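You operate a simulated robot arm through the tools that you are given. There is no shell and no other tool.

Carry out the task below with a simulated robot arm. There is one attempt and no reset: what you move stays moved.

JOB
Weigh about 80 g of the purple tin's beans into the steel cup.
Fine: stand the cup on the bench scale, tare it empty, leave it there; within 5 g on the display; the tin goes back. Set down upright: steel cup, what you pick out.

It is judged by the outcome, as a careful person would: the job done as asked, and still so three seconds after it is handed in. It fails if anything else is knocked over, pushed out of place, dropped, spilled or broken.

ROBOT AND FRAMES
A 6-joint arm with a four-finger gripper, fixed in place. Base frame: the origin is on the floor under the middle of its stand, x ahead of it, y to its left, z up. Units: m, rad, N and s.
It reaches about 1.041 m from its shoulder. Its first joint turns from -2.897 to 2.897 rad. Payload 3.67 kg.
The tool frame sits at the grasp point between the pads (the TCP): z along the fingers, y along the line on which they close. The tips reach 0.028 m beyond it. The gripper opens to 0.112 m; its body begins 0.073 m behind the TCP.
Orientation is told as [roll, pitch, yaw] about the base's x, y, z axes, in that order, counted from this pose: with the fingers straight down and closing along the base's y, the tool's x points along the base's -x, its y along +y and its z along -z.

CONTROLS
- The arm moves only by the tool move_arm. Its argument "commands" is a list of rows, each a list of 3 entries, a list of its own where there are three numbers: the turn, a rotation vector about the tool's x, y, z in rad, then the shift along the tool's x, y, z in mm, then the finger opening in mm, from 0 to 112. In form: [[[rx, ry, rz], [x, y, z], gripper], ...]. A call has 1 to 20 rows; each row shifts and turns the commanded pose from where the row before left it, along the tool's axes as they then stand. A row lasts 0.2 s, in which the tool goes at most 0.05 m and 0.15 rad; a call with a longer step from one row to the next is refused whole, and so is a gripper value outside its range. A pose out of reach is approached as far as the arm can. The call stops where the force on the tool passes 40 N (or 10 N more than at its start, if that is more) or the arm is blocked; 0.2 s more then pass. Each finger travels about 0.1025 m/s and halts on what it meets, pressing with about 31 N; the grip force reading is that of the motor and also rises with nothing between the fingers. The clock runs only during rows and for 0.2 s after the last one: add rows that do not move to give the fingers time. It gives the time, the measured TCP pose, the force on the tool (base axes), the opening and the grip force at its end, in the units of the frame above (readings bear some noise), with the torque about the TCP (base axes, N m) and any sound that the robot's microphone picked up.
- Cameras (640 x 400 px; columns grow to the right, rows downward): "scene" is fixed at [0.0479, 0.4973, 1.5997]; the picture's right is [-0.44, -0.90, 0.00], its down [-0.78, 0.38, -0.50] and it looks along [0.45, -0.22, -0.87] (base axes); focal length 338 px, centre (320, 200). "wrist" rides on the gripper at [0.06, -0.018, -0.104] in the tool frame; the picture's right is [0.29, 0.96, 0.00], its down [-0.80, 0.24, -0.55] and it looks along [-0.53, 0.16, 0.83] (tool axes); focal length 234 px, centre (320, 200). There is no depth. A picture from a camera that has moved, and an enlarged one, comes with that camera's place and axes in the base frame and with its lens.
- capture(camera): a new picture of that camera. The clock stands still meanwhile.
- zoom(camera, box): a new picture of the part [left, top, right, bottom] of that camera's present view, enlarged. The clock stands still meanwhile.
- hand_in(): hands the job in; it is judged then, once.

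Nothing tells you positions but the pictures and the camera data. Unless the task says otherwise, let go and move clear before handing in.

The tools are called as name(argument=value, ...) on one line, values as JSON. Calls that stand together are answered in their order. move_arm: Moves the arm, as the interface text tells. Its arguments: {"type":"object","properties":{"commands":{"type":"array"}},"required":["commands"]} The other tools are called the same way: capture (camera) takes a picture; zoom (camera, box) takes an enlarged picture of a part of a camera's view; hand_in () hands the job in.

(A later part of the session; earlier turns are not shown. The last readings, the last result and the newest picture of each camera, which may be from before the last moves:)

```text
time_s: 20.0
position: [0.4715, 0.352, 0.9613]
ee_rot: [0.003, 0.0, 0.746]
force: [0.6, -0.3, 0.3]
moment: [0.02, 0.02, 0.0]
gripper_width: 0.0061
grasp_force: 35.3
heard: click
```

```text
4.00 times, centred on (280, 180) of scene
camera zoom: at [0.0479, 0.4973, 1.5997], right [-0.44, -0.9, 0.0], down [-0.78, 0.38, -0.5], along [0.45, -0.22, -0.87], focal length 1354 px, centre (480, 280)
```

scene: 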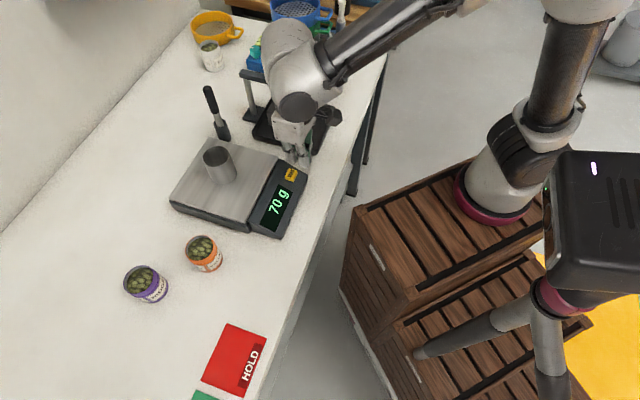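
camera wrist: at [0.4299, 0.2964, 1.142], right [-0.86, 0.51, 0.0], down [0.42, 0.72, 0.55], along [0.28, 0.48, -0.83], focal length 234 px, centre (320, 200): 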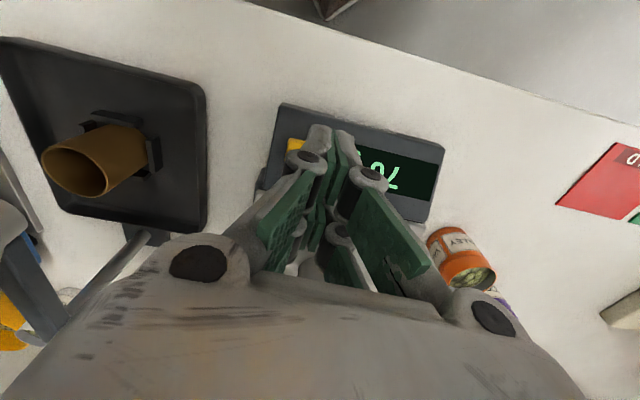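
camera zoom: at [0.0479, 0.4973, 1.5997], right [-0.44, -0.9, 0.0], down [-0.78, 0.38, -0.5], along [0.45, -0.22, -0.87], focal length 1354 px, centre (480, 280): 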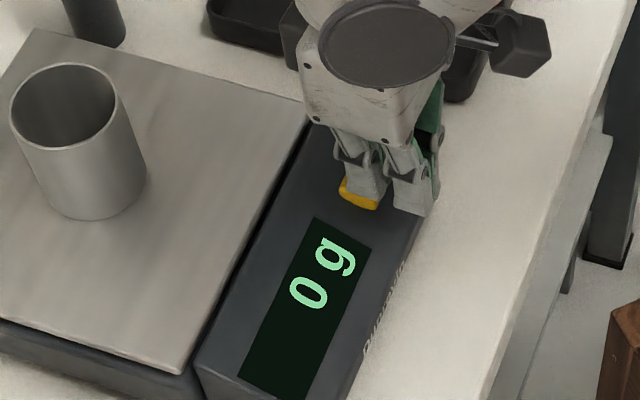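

A click was heard and the display now shows 0 g with the cup on the pan, so it is tared. I'll lift off, go over the purple tin at a safe height, and test in the air whether the arm can lean outward, which I want for pouring toward the base.

move_arm(commands=[[[0, 0, 0], [0, 0, -20], 0], [[0, 0, 0], [0, 0, -40], 0], [[0, 0, 0], [0, 0, -45], 0], [[0, 0, 0], [0, 0, -45], 0], [[0, 0, 0], [0, 0, -40], 40], [[0, 0, 0], [-21.2, 38.07, 0], 112], [[0, 0, 0], [-21.2, 38.07, 0], 112], [[0, 0, 0], [-21.2, 38.07, 0], 112], [[0, 0, 0], [-21.2, 38.07, 0], 112], [[0, 0, 0], [-21.2, 38.07, 0], 112], [[0, 0, 0], [-21.2, 38.07, 0], 112], [[0, 0, 0], [-21.2, 38.07, 0], 112], [[0, 0, 0], [-21.2, 38.07, 0], 112], [[0, 0, 0], [-21.2, 38.07, 0], 112], [[0, 0, -0.116], [0, 0, 0], 112], [[0, 0, -0.116], [0, 0, 0], 112], [[0, 0, -0.116], [0, 0, 0], 112]])

capture(camera="wrist")

capture(camera="scene")

```text
time_s: 23.6
position: [0.3837, 0.6509, 1.1304]
ee_rot: [0.003, -0.001, 1.094]
force: [0.1, 0.6, 0.3]
moment: [0.0, -0.03, -0.04]
gripper_width: 0.1123
grasp_force: 0.2
out of reach, approached as far as the arm can: row 12, 13, 14
```

```text
taken
camera wrist: at [0.3728, 0.5901, 1.2347], right [-0.98, 0.18, 0.0], down [0.15, 0.82, 0.56], along [0.1, 0.55, -0.83], focal length 234 px, centre (320, 200)
```

wrist: 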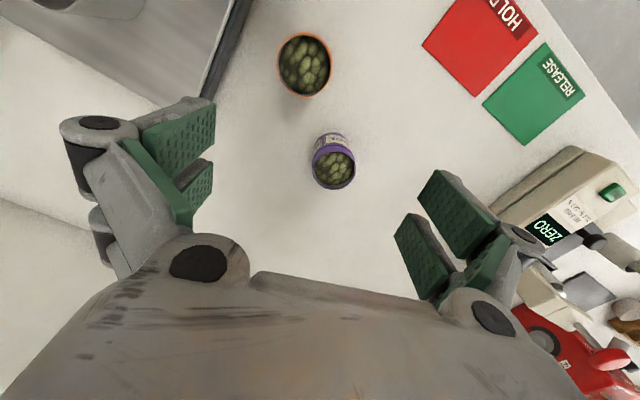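

```text
taken
```

scene: 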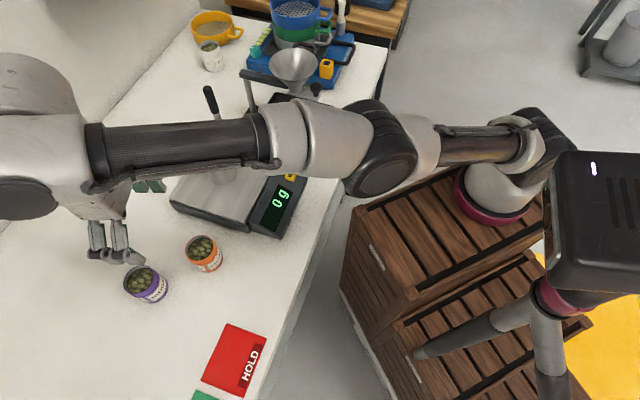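

The arm is fully stretched here, so leaning outward at the tin is not possible; leaning the gripper toward the base is the natural way. I'll plan to grip the tin with the gripper leaned toward the base, then turn sideways at the scale and pour away from the gripper. I'll measure the purple tin precisely first.

zoom(camera="wrist", box=[269, 120, 397, 200])

zoom(camera="wrist", box=[240, 20, 368, 100])

zoom(camera="scene", box=[110, 230, 206, 290])

```text
5.00 times, centred on (333, 160) of wrist
camera zoom: at [0.3728, 0.5901, 1.2347], right [-0.98, 0.18, 0.0], down [0.15, 0.82, 0.56], along [0.1, 0.55, -0.83], focal length 1171 px, centre (255, 400)
```

zoom: 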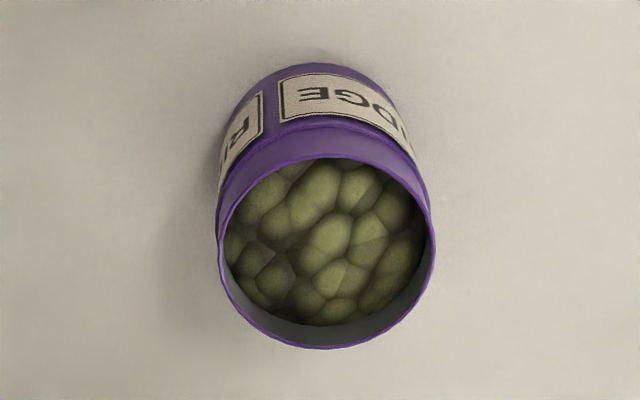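

```text
5.00 times, centred on (304, 60) of wrist
camera zoom: at [0.3728, 0.5901, 1.2347], right [-0.98, 0.18, 0.0], down [0.15, 0.82, 0.56], along [0.1, 0.55, -0.83], focal length 1171 px, centre (400, 900)
```

zoom: 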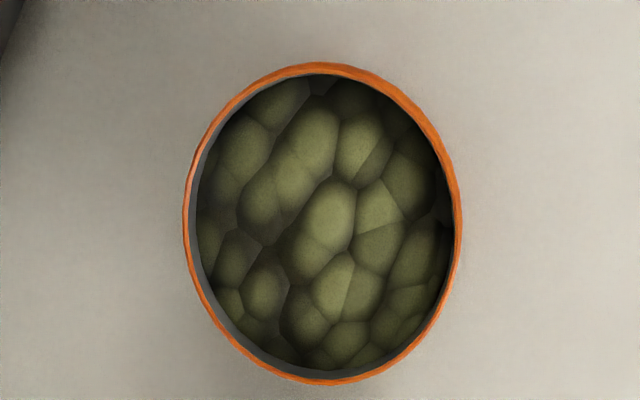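

```text
6.67 times, centred on (158, 260) of scene
camera zoom: at [0.0479, 0.4973, 1.5997], right [-0.44, -0.9, 0.0], down [-0.78, 0.38, -0.5], along [0.45, -0.22, -0.87], focal length 2256 px, centre (1400, -200)
```

zoom: 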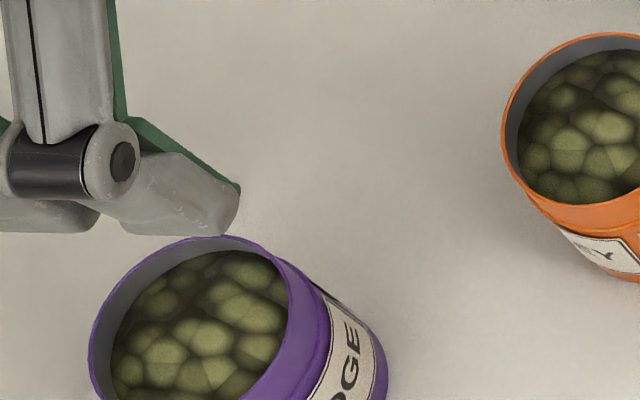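

The purple tin is centred at about (0.380, 0.734), with its rim at z ≈ 0.950, and is 0.059 across. I'll now lean the gripper toward the base by about 0.6 rad while staying well above everything, and see where the arm settles.

move_arm(commands=[[[0, -0.15, 0], [0, 0, 0], 112], [[0, -0.15, 0], [0, 0, 0], 112], [[0, -0.15, 0], [0, 0, 0], 112], [[0, -0.15, 0], [0, 0, 0], 112], [[0, 0, 0], [0, 0, 0], 112], [[0, 0, 0], [0, 0, 0], 112]])

capture(camera="wrist")

capture(camera="scene")

```text
time_s: 25.0
position: [0.3839, 0.6517, 1.1312]
ee_rot: [0.001, -0.601, 1.091]
force: [0.6, -0.1, -0.4]
moment: [0.01, -0.02, 0.01]
gripper_width: 0.1121
grasp_force: 0.1
```

```text
taken
camera wrist: at [0.3502, 0.5471, 1.1833], right [-0.96, 0.23, -0.16], down [-0.05, 0.42, 0.91], along [0.28, 0.88, -0.39], focal length 234 px, centre (320, 200)
```

wrist: 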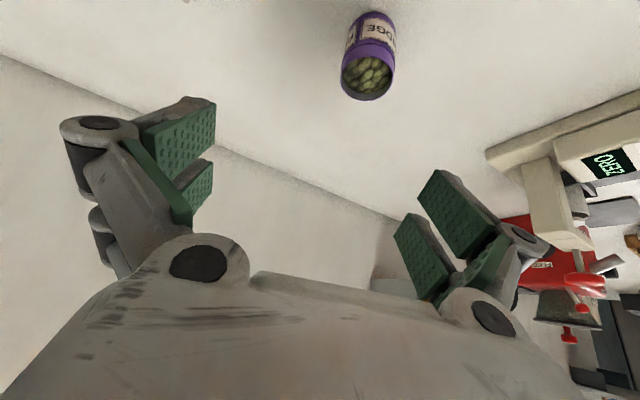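

```text
taken
```

scene: 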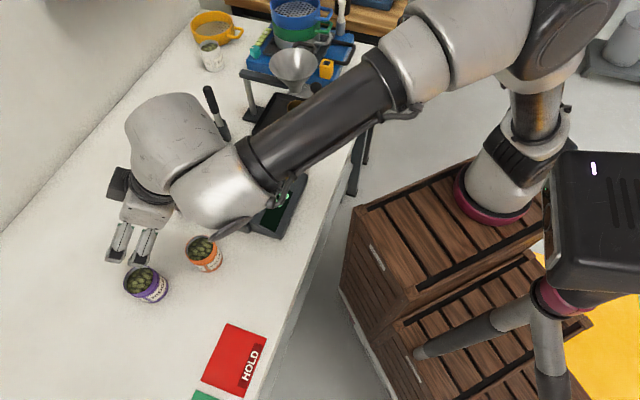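

The arm settles there comfortably when leaned. Before taking the tin, I'll rehearse the pour in empty air above the scale: move over, then turn about the vertical so the gripper leans to the right of the cup.

move_arm(commands=[[[0, 0, 0], [5.9, -43.4, -4.1], 112], [[0, 0, 0], [5.9, -43.4, -4.1], 112], [[0, 0, 0], [5.9, -43.4, -4.1], 112], [[0, 0, 0], [5.9, -43.4, -4.1], 112], [[0, 0, 0], [5.9, -43.4, -4.1], 112], [[-0.0765, 0, -0.1119], [0, 0, 0], 112], [[-0.0765, 0, -0.1119], [0, 0, 0], 112], [[-0.0765, 0, -0.1119], [0, 0, 0], 112], [[-0.0765, 0, -0.1119], [0, 0, 0], 112], [[-0.0765, 0, -0.1119], [0, 0, 0], 112], [[-0.0765, 0, -0.1119], [0, 0, 0], 112], [[-0.0765, 0, -0.1119], [0, 0, 0], 112], [[-0.0765, 0, -0.1119], [0, 0, 0], 112], [[-0.0765, 0, -0.1119], [0, 0, 0], 112], [[0, 0, 0], [0, 0, 0], 112]])

capture(camera="scene")

capture(camera="wrist")

```text
time_s: 28.2
position: [0.5604, 0.5212, 1.131]
ee_rot: [0.002, -0.603, 2.313]
force: [0.0, 0.1, 0.4]
moment: [-0.03, -0.02, -0.01]
gripper_width: 0.1123
grasp_force: 0.1
```

```text
taken
```

scene: 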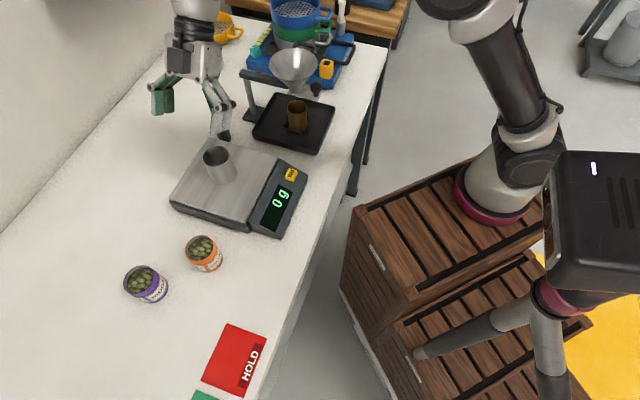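

```text
taken
camera wrist: at [0.6465, 0.4523, 1.1828], right [-0.54, -0.82, -0.16], down [-0.41, 0.09, 0.91], along [-0.73, 0.56, -0.39], focal length 234 px, centre (320, 200)
```

wrist: 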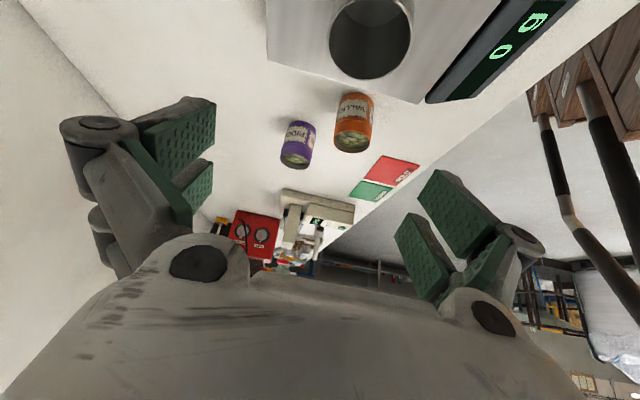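

The arm reaches the sideways-leaning pose at the scale. Now I'll go to the pour position, 3 cm higher than needed, and rehearse the tilt about the closing axis toward the left.

move_arm(commands=[[[0, 0, 0], [34.2, 8.75, 1.35], 112], [[0, 0, 0], [34.2, 8.75, 1.35], 112], [[0, 0.15, 0], [0, 0, 0], 112], [[0, 0.15, 0], [0, 0, 0], 112], [[0, 0.15, 0], [0, 0, 0], 112], [[0, 0.15, 0], [0, 0, 0], 112], [[0, 0.15, 0], [0, 0, 0], 112], [[0, 0.15, 0], [0, 0, 0], 112], [[0, 0, 0], [0, 0, 0], 112]])

capture(camera="scene")

```text
time_s: 30.2
position: [0.5838, 0.4686, 1.0887]
ee_rot: [0.0, 0.299, 2.312]
force: [-0.9, 0.0, 0.3]
moment: [0.0, 0.0, 0.01]
gripper_width: 0.1119
grasp_force: 0.1
```

```text
taken
```

scene: 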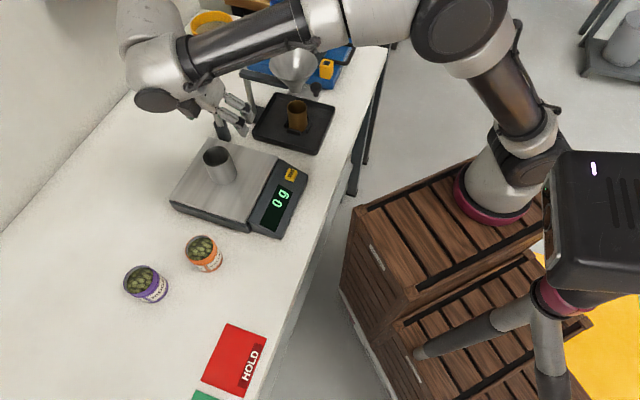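

Good so far; the display stays visible. I'll continue the rehearsal further.

move_arm(commands=[[[0, 0.15, 0], [0, 0, 0], 112], [[0, 0.15, 0], [0, 0, 0], 112], [[0, 0.15, 0], [0, 0, 0], 112], [[0, 0.15, 0], [0, 0, 0], 112], [[0, 0.15, 0], [0, 0, 0], 112], [[0, 0.15, 0], [0, 0, 0], 112], [[0, 0, 0], [0, 0, 0], 112]])

capture(camera="scene")

capture(camera="wrist")

```text
time_s: 31.8
position: [0.5839, 0.4682, 1.0903]
ee_rot: [0.0, 1.2, 2.311]
force: [0.8, -0.1, -0.3]
moment: [0.0, 0.01, -0.01]
gripper_width: 0.1118
grasp_force: 0.0
```

```text
taken
```

scene: 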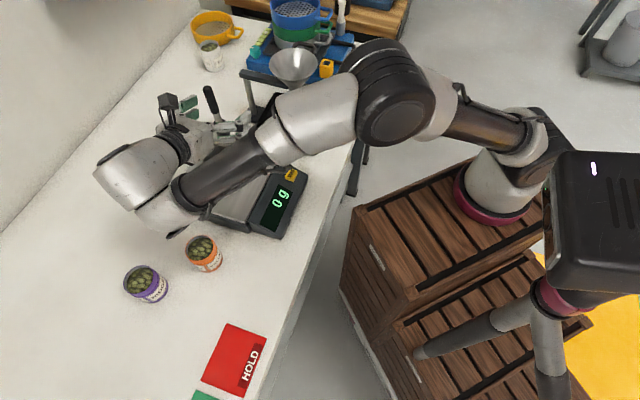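

```text
taken
camera wrist: at [0.5466, 0.5355, 1.1834], right [-0.64, -0.72, 0.27], down [-0.72, 0.43, -0.54], along [0.28, -0.54, -0.8], focal length 234 px, centre (320, 200)
```

wrist: 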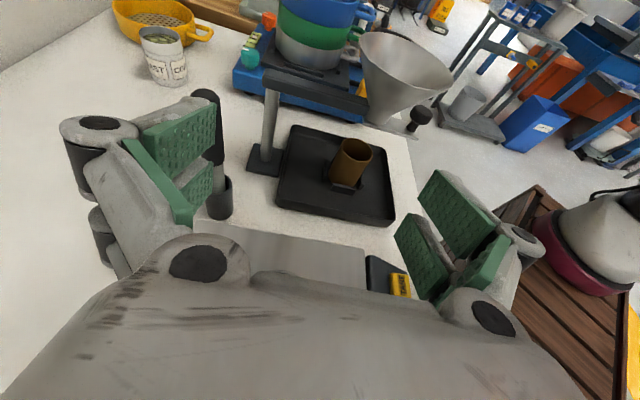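

The rehearsal works through about 103° of tilt with clear space around the cup. I'll unwind the motion and go to hover over the purple tin with the gripper leaned toward the base.

move_arm(commands=[[[0, -0.15, 0], [0, 0, 0], 112], [[0, -0.15, 0], [0, 0, 0], 112], [[0, -0.15, 0], [0, 0, 0], 112], [[0, -0.15, 0], [0, 0, 0], 112], [[0, -0.15, 0], [0, 0, 0], 112], [[0, -0.15, 0], [0, 0, 0], 112], [[0, -0.15, 0], [0, 0, 0], 112], [[0, -0.15, 0], [0, 0, 0], 112], [[0, -0.15, 0], [0, 0, 0], 112], [[0, -0.15, 0], [0, 0, 0], 112], [[0, -0.15, 0], [0, 0, 0], 112], [[0, -0.15, 0], [0, 0, 0], 112], [[0, 0, 0], [-34.2, -8.75, -1.35], 112], [[0, 0, 0], [-34.2, -8.75, -1.35], 112]])

move_arm(commands=[[[0.0765, 0, 0.1119], [0, 0, 0], 112], [[0.0765, 0, 0.1119], [0, 0, 0], 112], [[0.0765, 0, 0.1119], [0, 0, 0], 112], [[0.0765, 0, 0.1119], [0, 0, 0], 112], [[0.0765, 0, 0.1119], [0, 0, 0], 112], [[0.0765, 0, 0.1119], [0, 0, 0], 112], [[0.0765, 0, 0.1119], [0, 0, 0], 112], [[0.0765, 0, 0.1119], [0, 0, 0], 112], [[0.0765, 0, 0.1119], [0, 0, 0], 112], [[0, 0, 0], [-6.71, 36.9, 16.9], 112], [[0, 0, 0], [-6.71, 36.9, 16.9], 112], [[0, 0, 0], [-6.71, 36.9, 16.9], 112], [[0, 0, 0], [-6.71, 36.9, 16.9], 112], [[0, 0, 0], [-6.71, 36.9, 16.9], 112], [[0, 0, 0], [-6.71, 36.9, 16.9], 112], [[0, 0, 0], [-6.71, 36.9, 16.9], 112], [[0, 0, 0], [0, 0, 0], 112]])

capture(camera="wrist")

capture(camera="scene")

```text
time_s: 34.8
position: [0.5607, 0.5198, 1.1303]
ee_rot: [0.0, -0.6, 2.31]
force: [0.0, 0.1, -0.1]
moment: [0.01, 0.03, -0.01]
gripper_width: 0.112
grasp_force: 0.0
```

```text
time_s: 38.4
position: [0.379, 0.7331, 1.0585]
ee_rot: [0.001, -0.599, 1.091]
force: [-0.9, 0.6, 0.3]
moment: [-0.01, 0.01, 0.03]
gripper_width: 0.1121
grasp_force: 0.1
```

```text
taken
camera wrist: at [0.345, 0.6296, 1.1113], right [-0.96, 0.23, -0.16], down [-0.05, 0.42, 0.91], along [0.28, 0.88, -0.39], focal length 234 px, centre (320, 200)
```

wrist: 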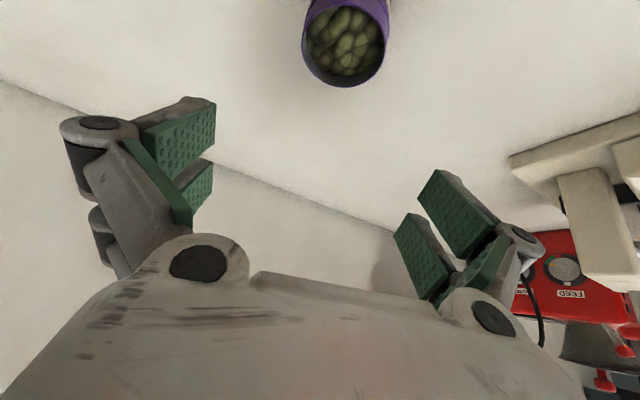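

```text
taken
```

scene: 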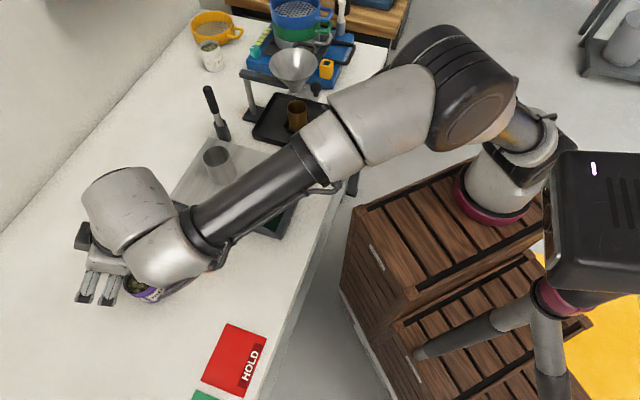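

The tin lies straight below with good lateral alignment. I'll narrow the opening a bit to keep clear of the orange tin and descend vertically, stopping part-way to check.

move_arm(commands=[[[0, 0, 0], [0, 0, 0], 94], [[0, 0, 0], [19.76, 0, 28.9], 94], [[0, 0, 0], [19.76, 0, 28.9], 94], [[0, 0, 0], [9, 0, 13.2], 94], [[0, 0, 0], [0, 0, 0], 94]])

capture(camera="wrist")

capture(camera="scene")

```text
time_s: 39.6
position: [0.3795, 0.7325, 0.9732]
ee_rot: [0.001, -0.6, 1.089]
force: [-0.1, -0.8, -0.1]
moment: [-0.04, -0.02, 0.01]
gripper_width: 0.094
grasp_force: 0.1
```

```text
taken
camera wrist: at [0.3457, 0.628, 1.025], right [-0.96, 0.23, -0.16], down [-0.05, 0.42, 0.91], along [0.28, 0.88, -0.39], focal length 234 px, centre (320, 200)
```

wrist: 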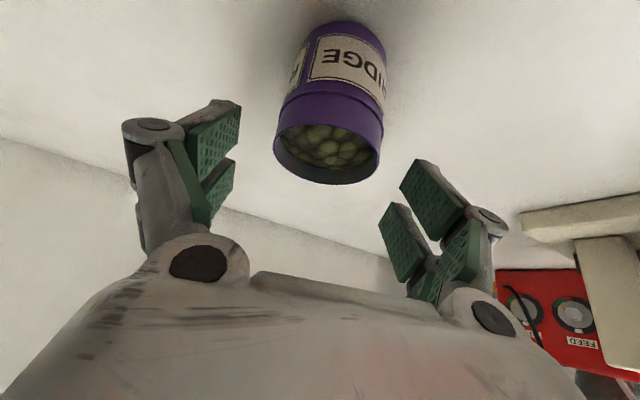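

```text
taken
```

scene: 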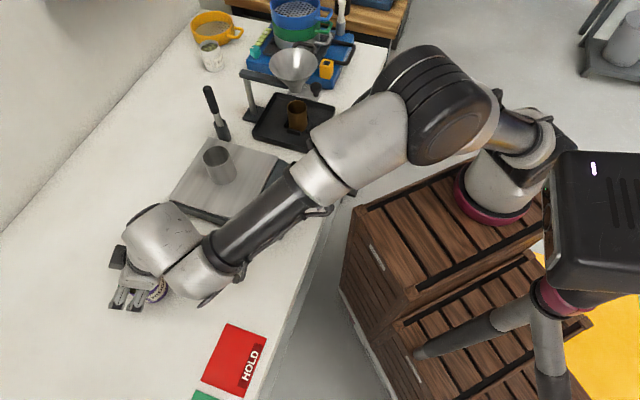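

zoom(camera="scene", box=[90, 190, 250, 320])

zoom(camera="wrist", box=[120, 10, 520, 260])

```text
3.08 times, centred on (170, 255) of scene
camera zoom: at [0.0479, 0.4973, 1.5997], right [-0.44, -0.9, 0.0], down [-0.78, 0.38, -0.5], along [0.45, -0.22, -0.87], focal length 1041 px, centre (782, 31)
```

zoom: 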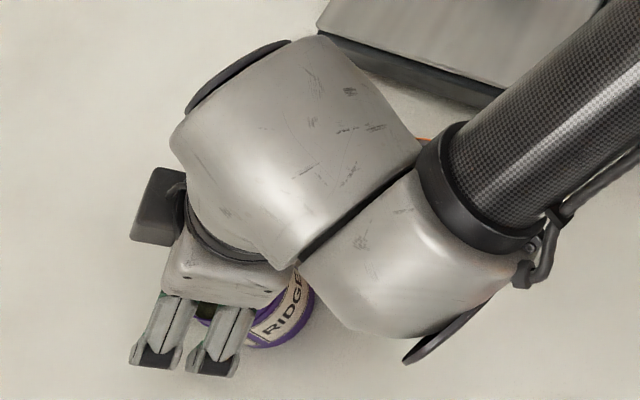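

```text
1.60 times, centred on (320, 135) of wrist
camera zoom: at [0.3457, 0.628, 1.025], right [-0.96, 0.23, -0.16], down [-0.05, 0.42, 0.91], along [0.28, 0.88, -0.39], focal length 375 px, centre (320, 304)
```

zoom: 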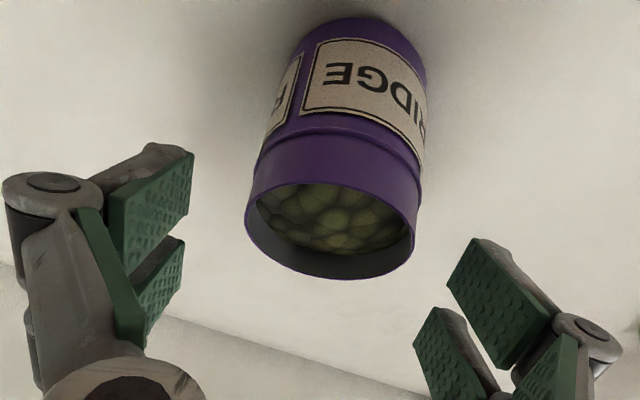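

Alignment is right, but the camera under the hand would pass close to the orange tin. I'll turn 0.2 rad about the tin's axis to lean away from it, then go down the last 4 cm.

move_arm(commands=[[[0.0565, 0, 0.0825], [0, 0, 0], 90], [[0.0565, 0, 0.0825], [0, 0, 0], 90], [[0, 0, 0], [7.7, 0, 11.3], 90], [[0, 0, 0], [7.7, 0, 11.3], 90], [[0, 0, 0], [0, 0, 0], 90]])

zoom(camera="wrist", box=[120, 10, 520, 260])

zoom(camera="scene", box=[90, 190, 250, 320])

```text
time_s: 40.8
position: [0.3788, 0.7328, 0.946]
ee_rot: [0.002, -0.601, 0.892]
force: [0.3, -0.6, 0.3]
moment: [-0.01, -0.02, 0.0]
gripper_width: 0.0899
grasp_force: 0.1
```

```text
1.60 times, centred on (320, 135) of wrist
camera zoom: at [0.325, 0.6373, 0.9979], right [-0.9, 0.42, -0.16], down [0.03, 0.42, 0.91], along [0.45, 0.81, -0.39], focal length 375 px, centre (320, 304)
```

zoom: 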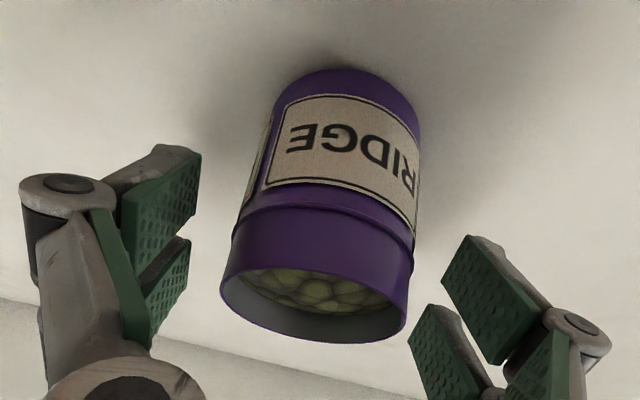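

```text
3.08 times, centred on (170, 255) of scene
camera zoom: at [0.0479, 0.4973, 1.5997], right [-0.44, -0.9, 0.0], down [-0.78, 0.38, -0.5], along [0.45, -0.22, -0.87], focal length 1041 px, centre (782, 31)
```

zoom: 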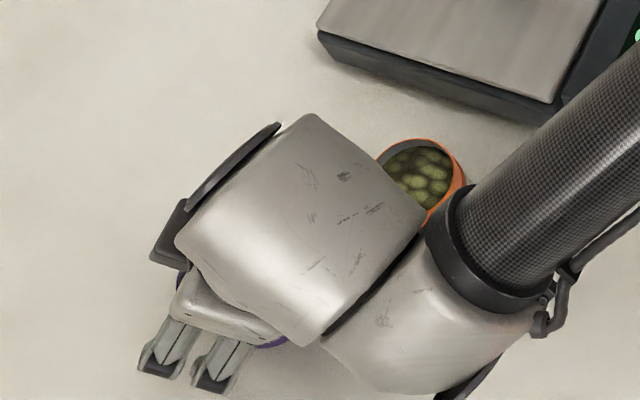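

Well centred, and the orange tin is clear of the hand. Going down the last 14 mm and closing gently.

move_arm(commands=[[[0, 0, 0], [3.9, 0, 5.8], 90], [[0, 0, 0], [3.9, 0, 5.7], 90], [[0, 0, 0], [0, 0, 0], 90]])

zoom(camera="wrist", box=[120, 10, 520, 260])

```text
time_s: 41.6
position: [0.3785, 0.7331, 0.9315]
ee_rot: [0.001, -0.601, 0.89]
force: [0.3, 0.3, 0.3]
moment: [0.01, -0.02, -0.02]
gripper_width: 0.0902
grasp_force: 0.1
```

```text
1.60 times, centred on (320, 135) of wrist
camera zoom: at [0.3249, 0.6371, 0.9844], right [-0.9, 0.42, -0.16], down [0.03, 0.42, 0.91], along [0.45, 0.81, -0.39], focal length 375 px, centre (320, 304)
```

zoom: 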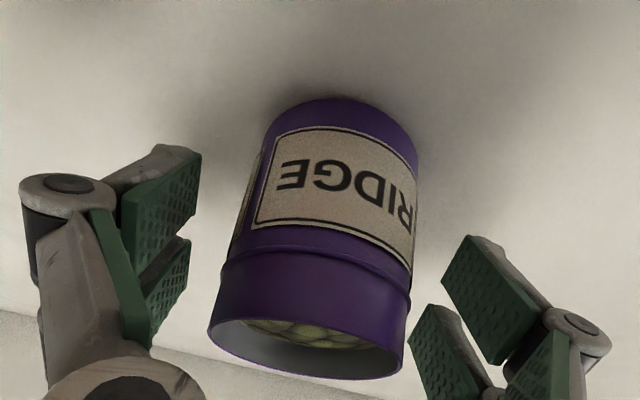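

move_arm(commands=[[[0, 0, 0], [0, 0, 0], 75], [[0, 0, 0], [0, 0, 0], 64], [[0, 0, 0], [0, 0, 0], 55], [[0, 0, 0], [0, 0, 0], 48], [[0, 0, 0], [0, 0, 0], 45], [[0, 0, 0], [0, 0, 0], 45]])

zoom(camera="wrist", box=[120, 10, 520, 260])

```text
time_s: 43.0
position: [0.3786, 0.7324, 0.932]
ee_rot: [0.004, -0.599, 0.89]
force: [0.2, -0.2, 0.5]
moment: [-0.06, -0.04, 0.01]
gripper_width: 0.0572
grasp_force: 30.7
```

```text
1.60 times, centred on (320, 135) of wrist
camera zoom: at [0.325, 0.637, 0.9844], right [-0.9, 0.42, -0.16], down [0.03, 0.42, 0.91], along [0.44, 0.81, -0.39], focal length 375 px, centre (320, 304)
```

zoom: 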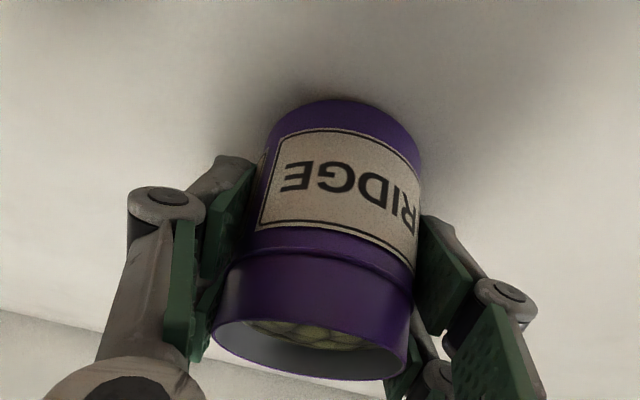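

The tin is gripped (57 mm). I'll lift it straight up, keeping it level.

move_arm(commands=[[[0, 0, 0], [-5.6, 0, -8.25], 45], [[0, 0, 0], [-8.5, 0, -12.4], 45], [[0, 0, 0], [-14.1, 0, -20.6], 45], [[0, 0, 0], [-16.9, 0, -24.8], 45], [[0, 0, 0], [-16.9, 0, -24.8], 45], [[0, 0, 0], [-16.9, 0, -24.8], 45], [[0, 0, 0], [-16.9, 0, -24.8], 45], [[0, 0, 0], [0, 0, 0], 45]])

zoom(camera="wrist", box=[120, 10, 520, 260])

capture(camera="scene")

```text
time_s: 44.8
position: [0.3794, 0.7319, 1.1036]
ee_rot: [0.002, -0.601, 0.892]
force: [-0.2, 0.2, -1.8]
moment: [-0.02, -0.01, -0.02]
gripper_width: 0.0575
grasp_force: 30.7
```

```text
1.60 times, centred on (320, 135) of wrist
camera zoom: at [0.3257, 0.6371, 1.1554], right [-0.9, 0.42, -0.16], down [0.03, 0.42, 0.91], along [0.44, 0.81, -0.39], focal length 375 px, centre (320, 304)
```

zoom: 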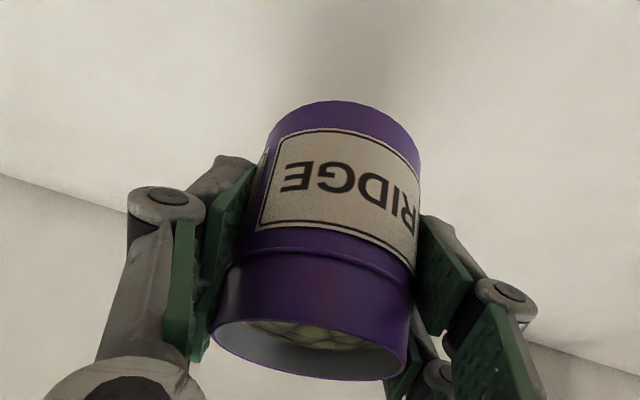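

```text
taken
```

scene: 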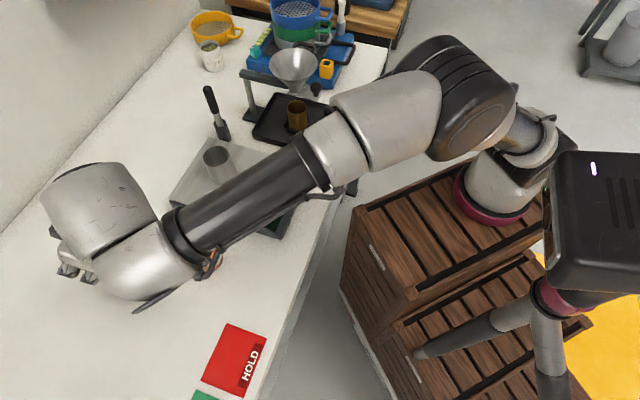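

The tin is held firmly and upright. I'll carry it level to the right side of the cup, then turn it about the vertical so that the gripper leans to the right.

move_arm(commands=[[[0, 0, 0], [2.2, -13.5, -2.34], 45], [[0, 0, 0], [4.42, -27.07, -4.68], 45], [[0, 0, 0], [4.42, -27.07, -4.68], 45], [[0, 0, 0], [4.42, -27.07, -4.68], 45], [[0, 0, 0], [4.42, -27.07, -4.68], 45], [[0, 0, 0], [4.42, -27.07, -4.68], 45], [[0, 0, 0], [4.42, -27.07, -4.68], 45], [[0, 0, 0], [4.42, -27.07, -4.68], 45], [[0, 0, 0], [4.42, -27.07, -4.68], 45], [[0, 0, 0], [4.42, -27.07, -4.68], 45], [[0, 0, 0], [4.42, -27.07, -4.68], 45], [[0, 0, 0], [4.42, -27.07, -4.68], 45], [[0, 0, 0], [2.2, -13.5, -2.34], 45], [[0, 0, 0], [0, 0, 0], 45]])

move_arm(commands=[[[-0.0802, 0, -0.1172], [0, 0, 0], 45], [[-0.0802, 0, -0.1172], [0, 0, 0], 45], [[-0.0802, 0, -0.1172], [0, 0, 0], 45], [[-0.0802, 0, -0.1172], [0, 0, 0], 45], [[-0.0802, 0, -0.1172], [0, 0, 0], 45], [[-0.0802, 0, -0.1172], [0, 0, 0], 45], [[-0.0802, 0, -0.1172], [0, 0, 0], 45], [[-0.0802, 0, -0.1172], [0, 0, 0], 45], [[-0.0802, 0, -0.1172], [0, 0, 0], 45], [[-0.0802, 0, -0.1172], [0, 0, 0], 45], [[0, 0, 0], [0, 0, 0], 45]])

capture(camera="scene")

capture(camera="wrist")

```text
time_s: 47.8
position: [0.5846, 0.4702, 1.1193]
ee_rot: [0.002, -0.6, 0.891]
force: [0.9, 0.3, -1.5]
moment: [0.01, -0.01, 0.0]
gripper_width: 0.0574
grasp_force: 30.9
```

```text
time_s: 50.2
position: [0.5836, 0.4697, 1.1176]
ee_rot: [0.001, -0.604, 2.313]
force: [0.2, 0.0, -2.3]
moment: [-0.04, -0.04, -0.03]
gripper_width: 0.0575
grasp_force: 31.3
```

```text
taken
```

scene: 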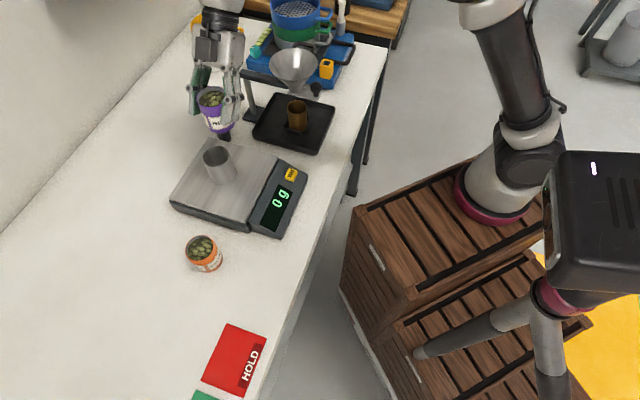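

```text
taken
camera wrist: at [0.6714, 0.4024, 1.171], right [-0.54, -0.82, -0.16], down [-0.41, 0.09, 0.91], along [-0.73, 0.56, -0.39], focal length 234 px, centre (320, 200)
```

wrist: 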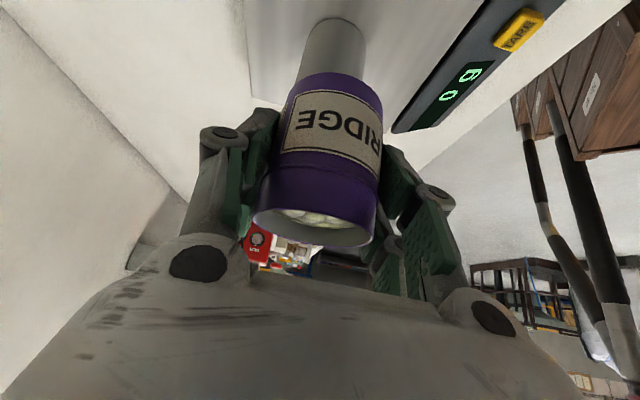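

The tin is upright just right of the cup and in line with it, and the display reads 0 g. I'll begin tilting to about 30° while lowering toward the cup, then check for any flow.

move_arm(commands=[[[0, 0.13, 0], [0, 0, 0], 45], [[0, 0.13, 0], [0, 0, 0], 45], [[0, 0, 0], [8.5, 0, 26.7], 45], [[0, 0.13, 0], [0, 0, 0], 45], [[0, 0, 0], [2.5, 0, 11.7], 45], [[0, 0.13, 0], [0, 0, 0], 45], [[0, 0, 0], [0.8, 0, 10], 45], [[0, 0, 0], [0, 0, 0], 45]])

capture(camera="wrist")

zoom(camera="scene", box=[150, 70, 342, 240])

```text
time_s: 52.0
position: [0.5843, 0.4701, 1.0683]
ee_rot: [0.0, -0.081, 2.313]
force: [-0.2, -0.3, -2.0]
moment: [-0.01, 0.02, 0.01]
gripper_width: 0.0576
grasp_force: 31.1
```

```text
taken
camera wrist: at [0.6439, 0.4326, 1.1677], right [-0.51, -0.86, -0.02], down [-0.68, 0.39, 0.62], along [-0.52, 0.33, -0.79], focal length 234 px, centre (320, 200)
```

wrist: 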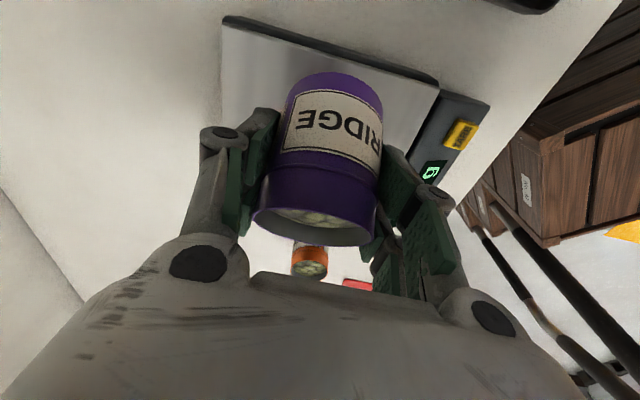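

```text
2.35 times, centred on (246, 155) of scene
camera zoom: at [0.0479, 0.4973, 1.5997], right [-0.44, -0.9, 0.0], down [-0.78, 0.38, -0.5], along [0.45, -0.22, -0.87], focal length 796 px, centre (494, 306)
```

zoom: 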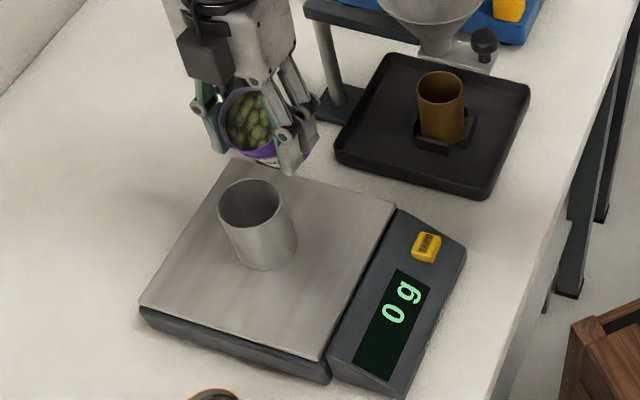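

Nothing is flowing yet at 30°; the lip is above the cup's near side. I'll tilt on to 40°, a little lower.

move_arm(commands=[[[0, 0.06, 0], [0, 0, 3], 45], [[0, 0.06, 0], [0, 0, 3], 45], [[0, 0.06, 0], [0, 0, 3], 45], [[0, 0, 0], [0, 0, 0], 45]])

zoom(camera="scene", box=[150, 70, 342, 240])

```text
time_s: 53.0
position: [0.584, 0.4715, 1.0603]
ee_rot: [-0.001, 0.099, 2.314]
force: [0.2, 0.2, -2.3]
moment: [0.02, 0.0, -0.02]
gripper_width: 0.0574
grasp_force: 30.3
```

```text
2.35 times, centred on (246, 155) of scene
camera zoom: at [0.0479, 0.4973, 1.5997], right [-0.44, -0.9, 0.0], down [-0.78, 0.38, -0.5], along [0.45, -0.22, -0.87], focal length 796 px, centre (494, 306)
```

zoom: 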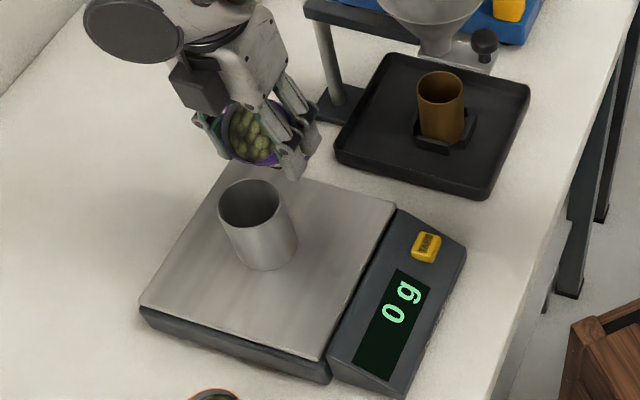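

The lip's projection falls inside the cup's mouth. I'll continue tilting in small steps.

move_arm(commands=[[[0, 0.05, 0], [-0.7, 0, 0.6], 45], [[0, 0.05, 0], [-0.7, 0, 0.6], 45], [[0, 0, 0], [0, 0, 0], 45]])

zoom(camera="scene", box=[150, 70, 342, 240])

```text
time_s: 53.8
position: [0.5824, 0.472, 1.0573]
ee_rot: [0.0, 0.199, 2.315]
force: [0.1, 0.3, -1.2]
moment: [0.01, 0.04, -0.01]
gripper_width: 0.0573
grasp_force: 30.8
```

```text
2.35 times, centred on (246, 155) of scene
camera zoom: at [0.0479, 0.4973, 1.5997], right [-0.44, -0.9, 0.0], down [-0.78, 0.38, -0.5], along [0.45, -0.22, -0.87], focal length 796 px, centre (494, 306)
```

zoom: 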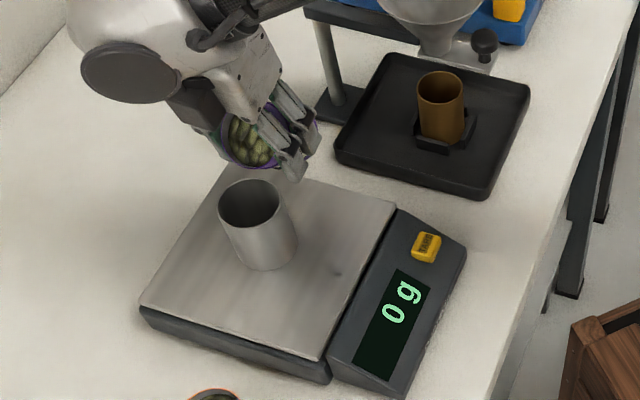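

No flow at 46°, but I notice a small dark spot on the pan. I'll look closer.

zoom(camera="scene", box=[190, 100, 286, 200])

capture(camera="wrist")

```text
4.00 times, centred on (238, 150) of scene
camera zoom: at [0.0479, 0.4973, 1.5997], right [-0.44, -0.9, 0.0], down [-0.78, 0.38, -0.5], along [0.45, -0.22, -0.87], focal length 1354 px, centre (648, 400)
```

zoom: 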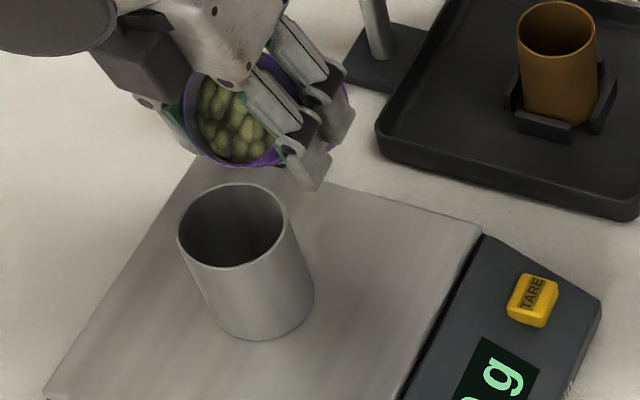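

```text
taken
camera wrist: at [0.6223, 0.4559, 1.1724], right [-0.51, -0.86, 0.06], down [-0.78, 0.49, 0.39], along [-0.36, 0.15, -0.92], focal length 234 px, centre (320, 200)
```

wrist: 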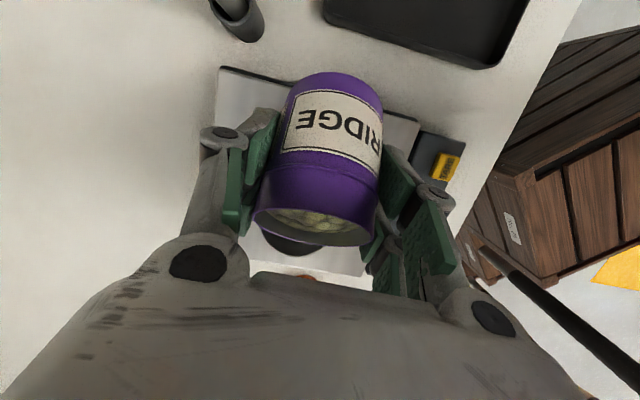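

The spot was only image noise. I'll keep tilting in small steps.

move_arm(commands=[[[0, 0.05, 0], [-0.6, 0, -0.1], 45], [[0, 0.05, 0], [-0.6, 0, -0.1], 45], [[0, 0, 0], [0, 0, 0], 45]])

zoom(camera="scene", box=[150, 70, 342, 240])

```text
time_s: 54.6
position: [0.5816, 0.4732, 1.0588]
ee_rot: [0.0, 0.299, 2.315]
force: [0.2, 0.6, -2.3]
moment: [0.02, 0.0, -0.01]
gripper_width: 0.0572
grasp_force: 30.9
```

```text
2.35 times, centred on (246, 155) of scene
camera zoom: at [0.0479, 0.4973, 1.5997], right [-0.44, -0.9, 0.0], down [-0.78, 0.38, -0.5], along [0.45, -0.22, -0.87], focal length 796 px, centre (494, 306)
```

zoom: 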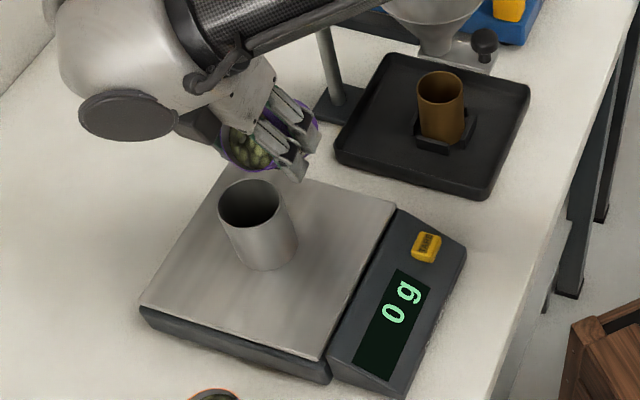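

move_arm(commands=[[[0, 0.05, 0], [-0.6, 0, -0.1], 45], [[0, 0.05, 0], [-0.6, 0, -0.2], 45], [[0, 0, 0], [0, 0, 0], 45]])

zoom(camera="scene", box=[150, 70, 342, 240])

```text
time_s: 55.4
position: [0.5818, 0.4738, 1.0582]
ee_rot: [0.001, 0.399, 2.315]
force: [0.2, -0.6, -1.9]
moment: [0.05, 0.02, -0.02]
gripper_width: 0.0572
grasp_force: 30.6
```

```text
2.35 times, centred on (246, 155) of scene
camera zoom: at [0.0479, 0.4973, 1.5997], right [-0.44, -0.9, 0.0], down [-0.78, 0.38, -0.5], along [0.45, -0.22, -0.87], focal length 796 px, centre (494, 306)
```

zoom: 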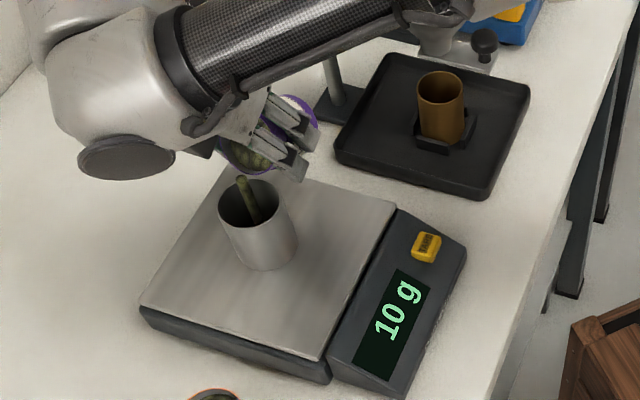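

The beans have started flowing in a thin stream into the cup, reading 10 g. I'll hold this tilt briefly and watch the rate.

move_arm(commands=[[[0, 0, 0], [0, 0, 0], 45]])

zoom(camera="scene", box=[150, 70, 342, 240])

```text
time_s: 55.8
position: [0.5809, 0.4748, 1.0579]
ee_rot: [0.001, 0.398, 2.313]
force: [0.1, -0.3, -2.2]
moment: [0.03, 0.05, 0.0]
gripper_width: 0.0574
grasp_force: 30.7
```

```text
2.35 times, centred on (246, 155) of scene
camera zoom: at [0.0479, 0.4973, 1.5997], right [-0.44, -0.9, 0.0], down [-0.78, 0.38, -0.5], along [0.45, -0.22, -0.87], focal length 796 px, centre (494, 306)
```

zoom: 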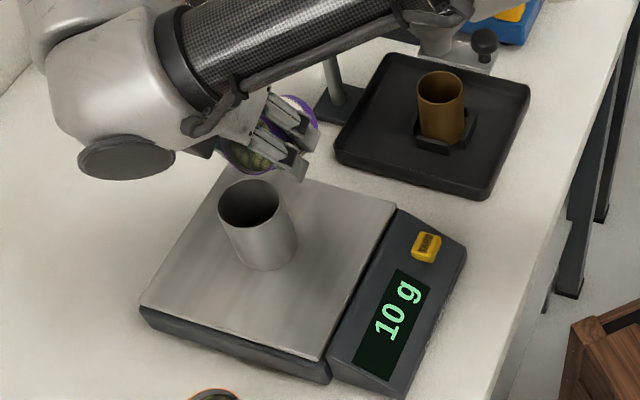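

The stream has stopped by itself at this tilt with about 10 g in the cup, so the flow follows the angle. I'll add small tilt increments.

move_arm(commands=[[[0, 0.05, 0], [-0.6, 0, -0.9], 45], [[0, 0, 0], [0, 0, 0], 45], [[0, 0, 0], [0, 0, 0], 45]])

zoom(camera="scene", box=[150, 70, 342, 240])

```text
time_s: 56.6
position: [0.5807, 0.4745, 1.0574]
ee_rot: [0.0, 0.449, 2.314]
force: [0.4, 0.0, -1.7]
moment: [0.01, 0.01, 0.0]
gripper_width: 0.0574
grasp_force: 31.1
```

```text
2.35 times, centred on (246, 155) of scene
camera zoom: at [0.0479, 0.4973, 1.5997], right [-0.44, -0.9, 0.0], down [-0.78, 0.38, -0.5], along [0.45, -0.22, -0.87], focal length 796 px, centre (494, 306)
```

zoom: 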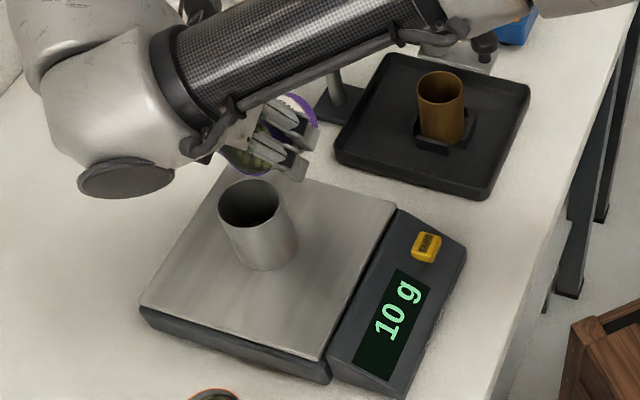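

move_arm(commands=[[[0, 0.05, 0], [-0.6, 0, -0.9], 45], [[0, 0, 0], [0, 0, 0], 45]])

zoom(camera="scene", box=[150, 70, 342, 240])

```text
time_s: 57.2
position: [0.5813, 0.4745, 1.0595]
ee_rot: [-0.001, 0.498, 2.315]
force: [-0.5, 0.6, -2.2]
moment: [0.03, 0.02, 0.0]
gripper_width: 0.0572
grasp_force: 31.2
```

```text
2.35 times, centred on (246, 155) of scene
camera zoom: at [0.0479, 0.4973, 1.5997], right [-0.44, -0.9, 0.0], down [-0.78, 0.38, -0.5], along [0.45, -0.22, -0.87], focal length 796 px, centre (494, 306)
```

zoom: 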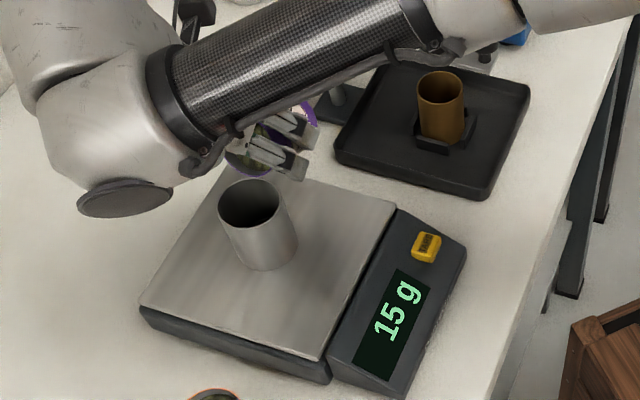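

The display reads 15 g, so it steps in 5 g. Continuing with small steps.

move_arm(commands=[[[0, 0.05, 0], [-0.6, 0, -0.9], 45], [[0, 0, 0], [0, 0, 0], 45], [[0, 0, 0], [0, 0, 0], 45]])

zoom(camera="scene", box=[150, 70, 342, 240])

```text
time_s: 58.0
position: [0.5799, 0.4757, 1.0599]
ee_rot: [0.002, 0.548, 2.315]
force: [-0.2, 0.8, -0.9]
moment: [0.02, 0.04, 0.01]
gripper_width: 0.0574
grasp_force: 31.0
```

```text
2.35 times, centred on (246, 155) of scene
camera zoom: at [0.0479, 0.4973, 1.5997], right [-0.44, -0.9, 0.0], down [-0.78, 0.38, -0.5], along [0.45, -0.22, -0.87], focal length 796 px, centre (494, 306)
```

zoom: 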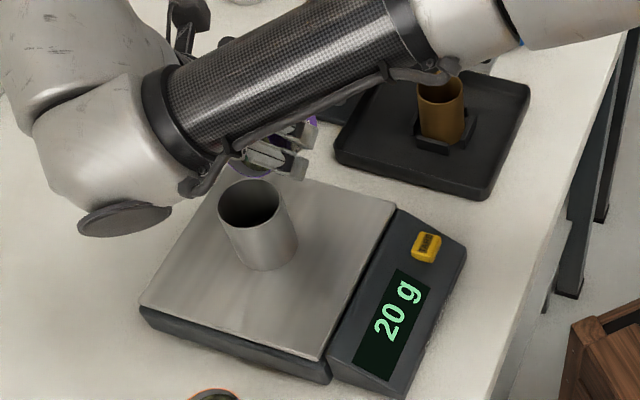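

20 g. Continuing.

move_arm(commands=[[[0, 0.05, 0], [-0.5, 0, -1.4], 45], [[0, 0, 0], [0, 0, 0], 45], [[0, 0, 0], [0, 0, 0], 45]])

zoom(camera="scene", box=[150, 70, 342, 240])

```text
time_s: 58.8
position: [0.5802, 0.4766, 1.0601]
ee_rot: [0.001, 0.596, 2.316]
force: [0.6, 0.5, -1.6]
moment: [0.03, -0.01, 0.01]
gripper_width: 0.0571
grasp_force: 31.2
```

```text
2.35 times, centred on (246, 155) of scene
camera zoom: at [0.0479, 0.4973, 1.5997], right [-0.44, -0.9, 0.0], down [-0.78, 0.38, -0.5], along [0.45, -0.22, -0.87], focal length 796 px, centre (494, 306)
```

zoom: 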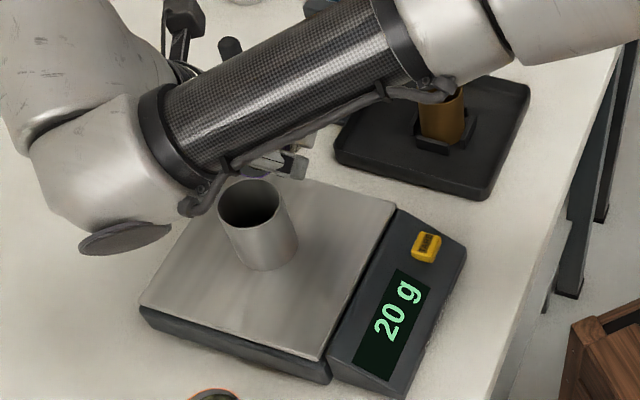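

move_arm(commands=[[[0, 0.05, 0], [-0.5, 0, -1.5], 45], [[0, 0, 0], [0, 0, 0], 45], [[0, 0, 0], [0, 0, 0], 45]])

zoom(camera="scene", box=[150, 70, 342, 240])

```text
time_s: 59.6
position: [0.5791, 0.4768, 1.0619]
ee_rot: [0.001, 0.647, 2.313]
force: [-0.1, 0.5, -1.6]
moment: [0.04, 0.0, 0.0]
gripper_width: 0.0574
grasp_force: 31.3
```

```text
2.35 times, centred on (246, 155) of scene
camera zoom: at [0.0479, 0.4973, 1.5997], right [-0.44, -0.9, 0.0], down [-0.78, 0.38, -0.5], along [0.45, -0.22, -0.87], focal length 796 px, centre (494, 306)
```

zoom: 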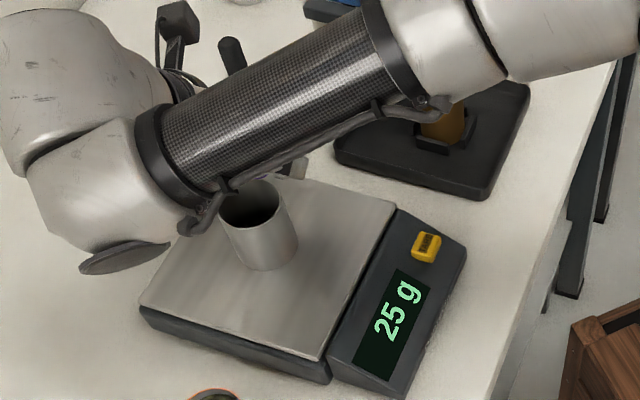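

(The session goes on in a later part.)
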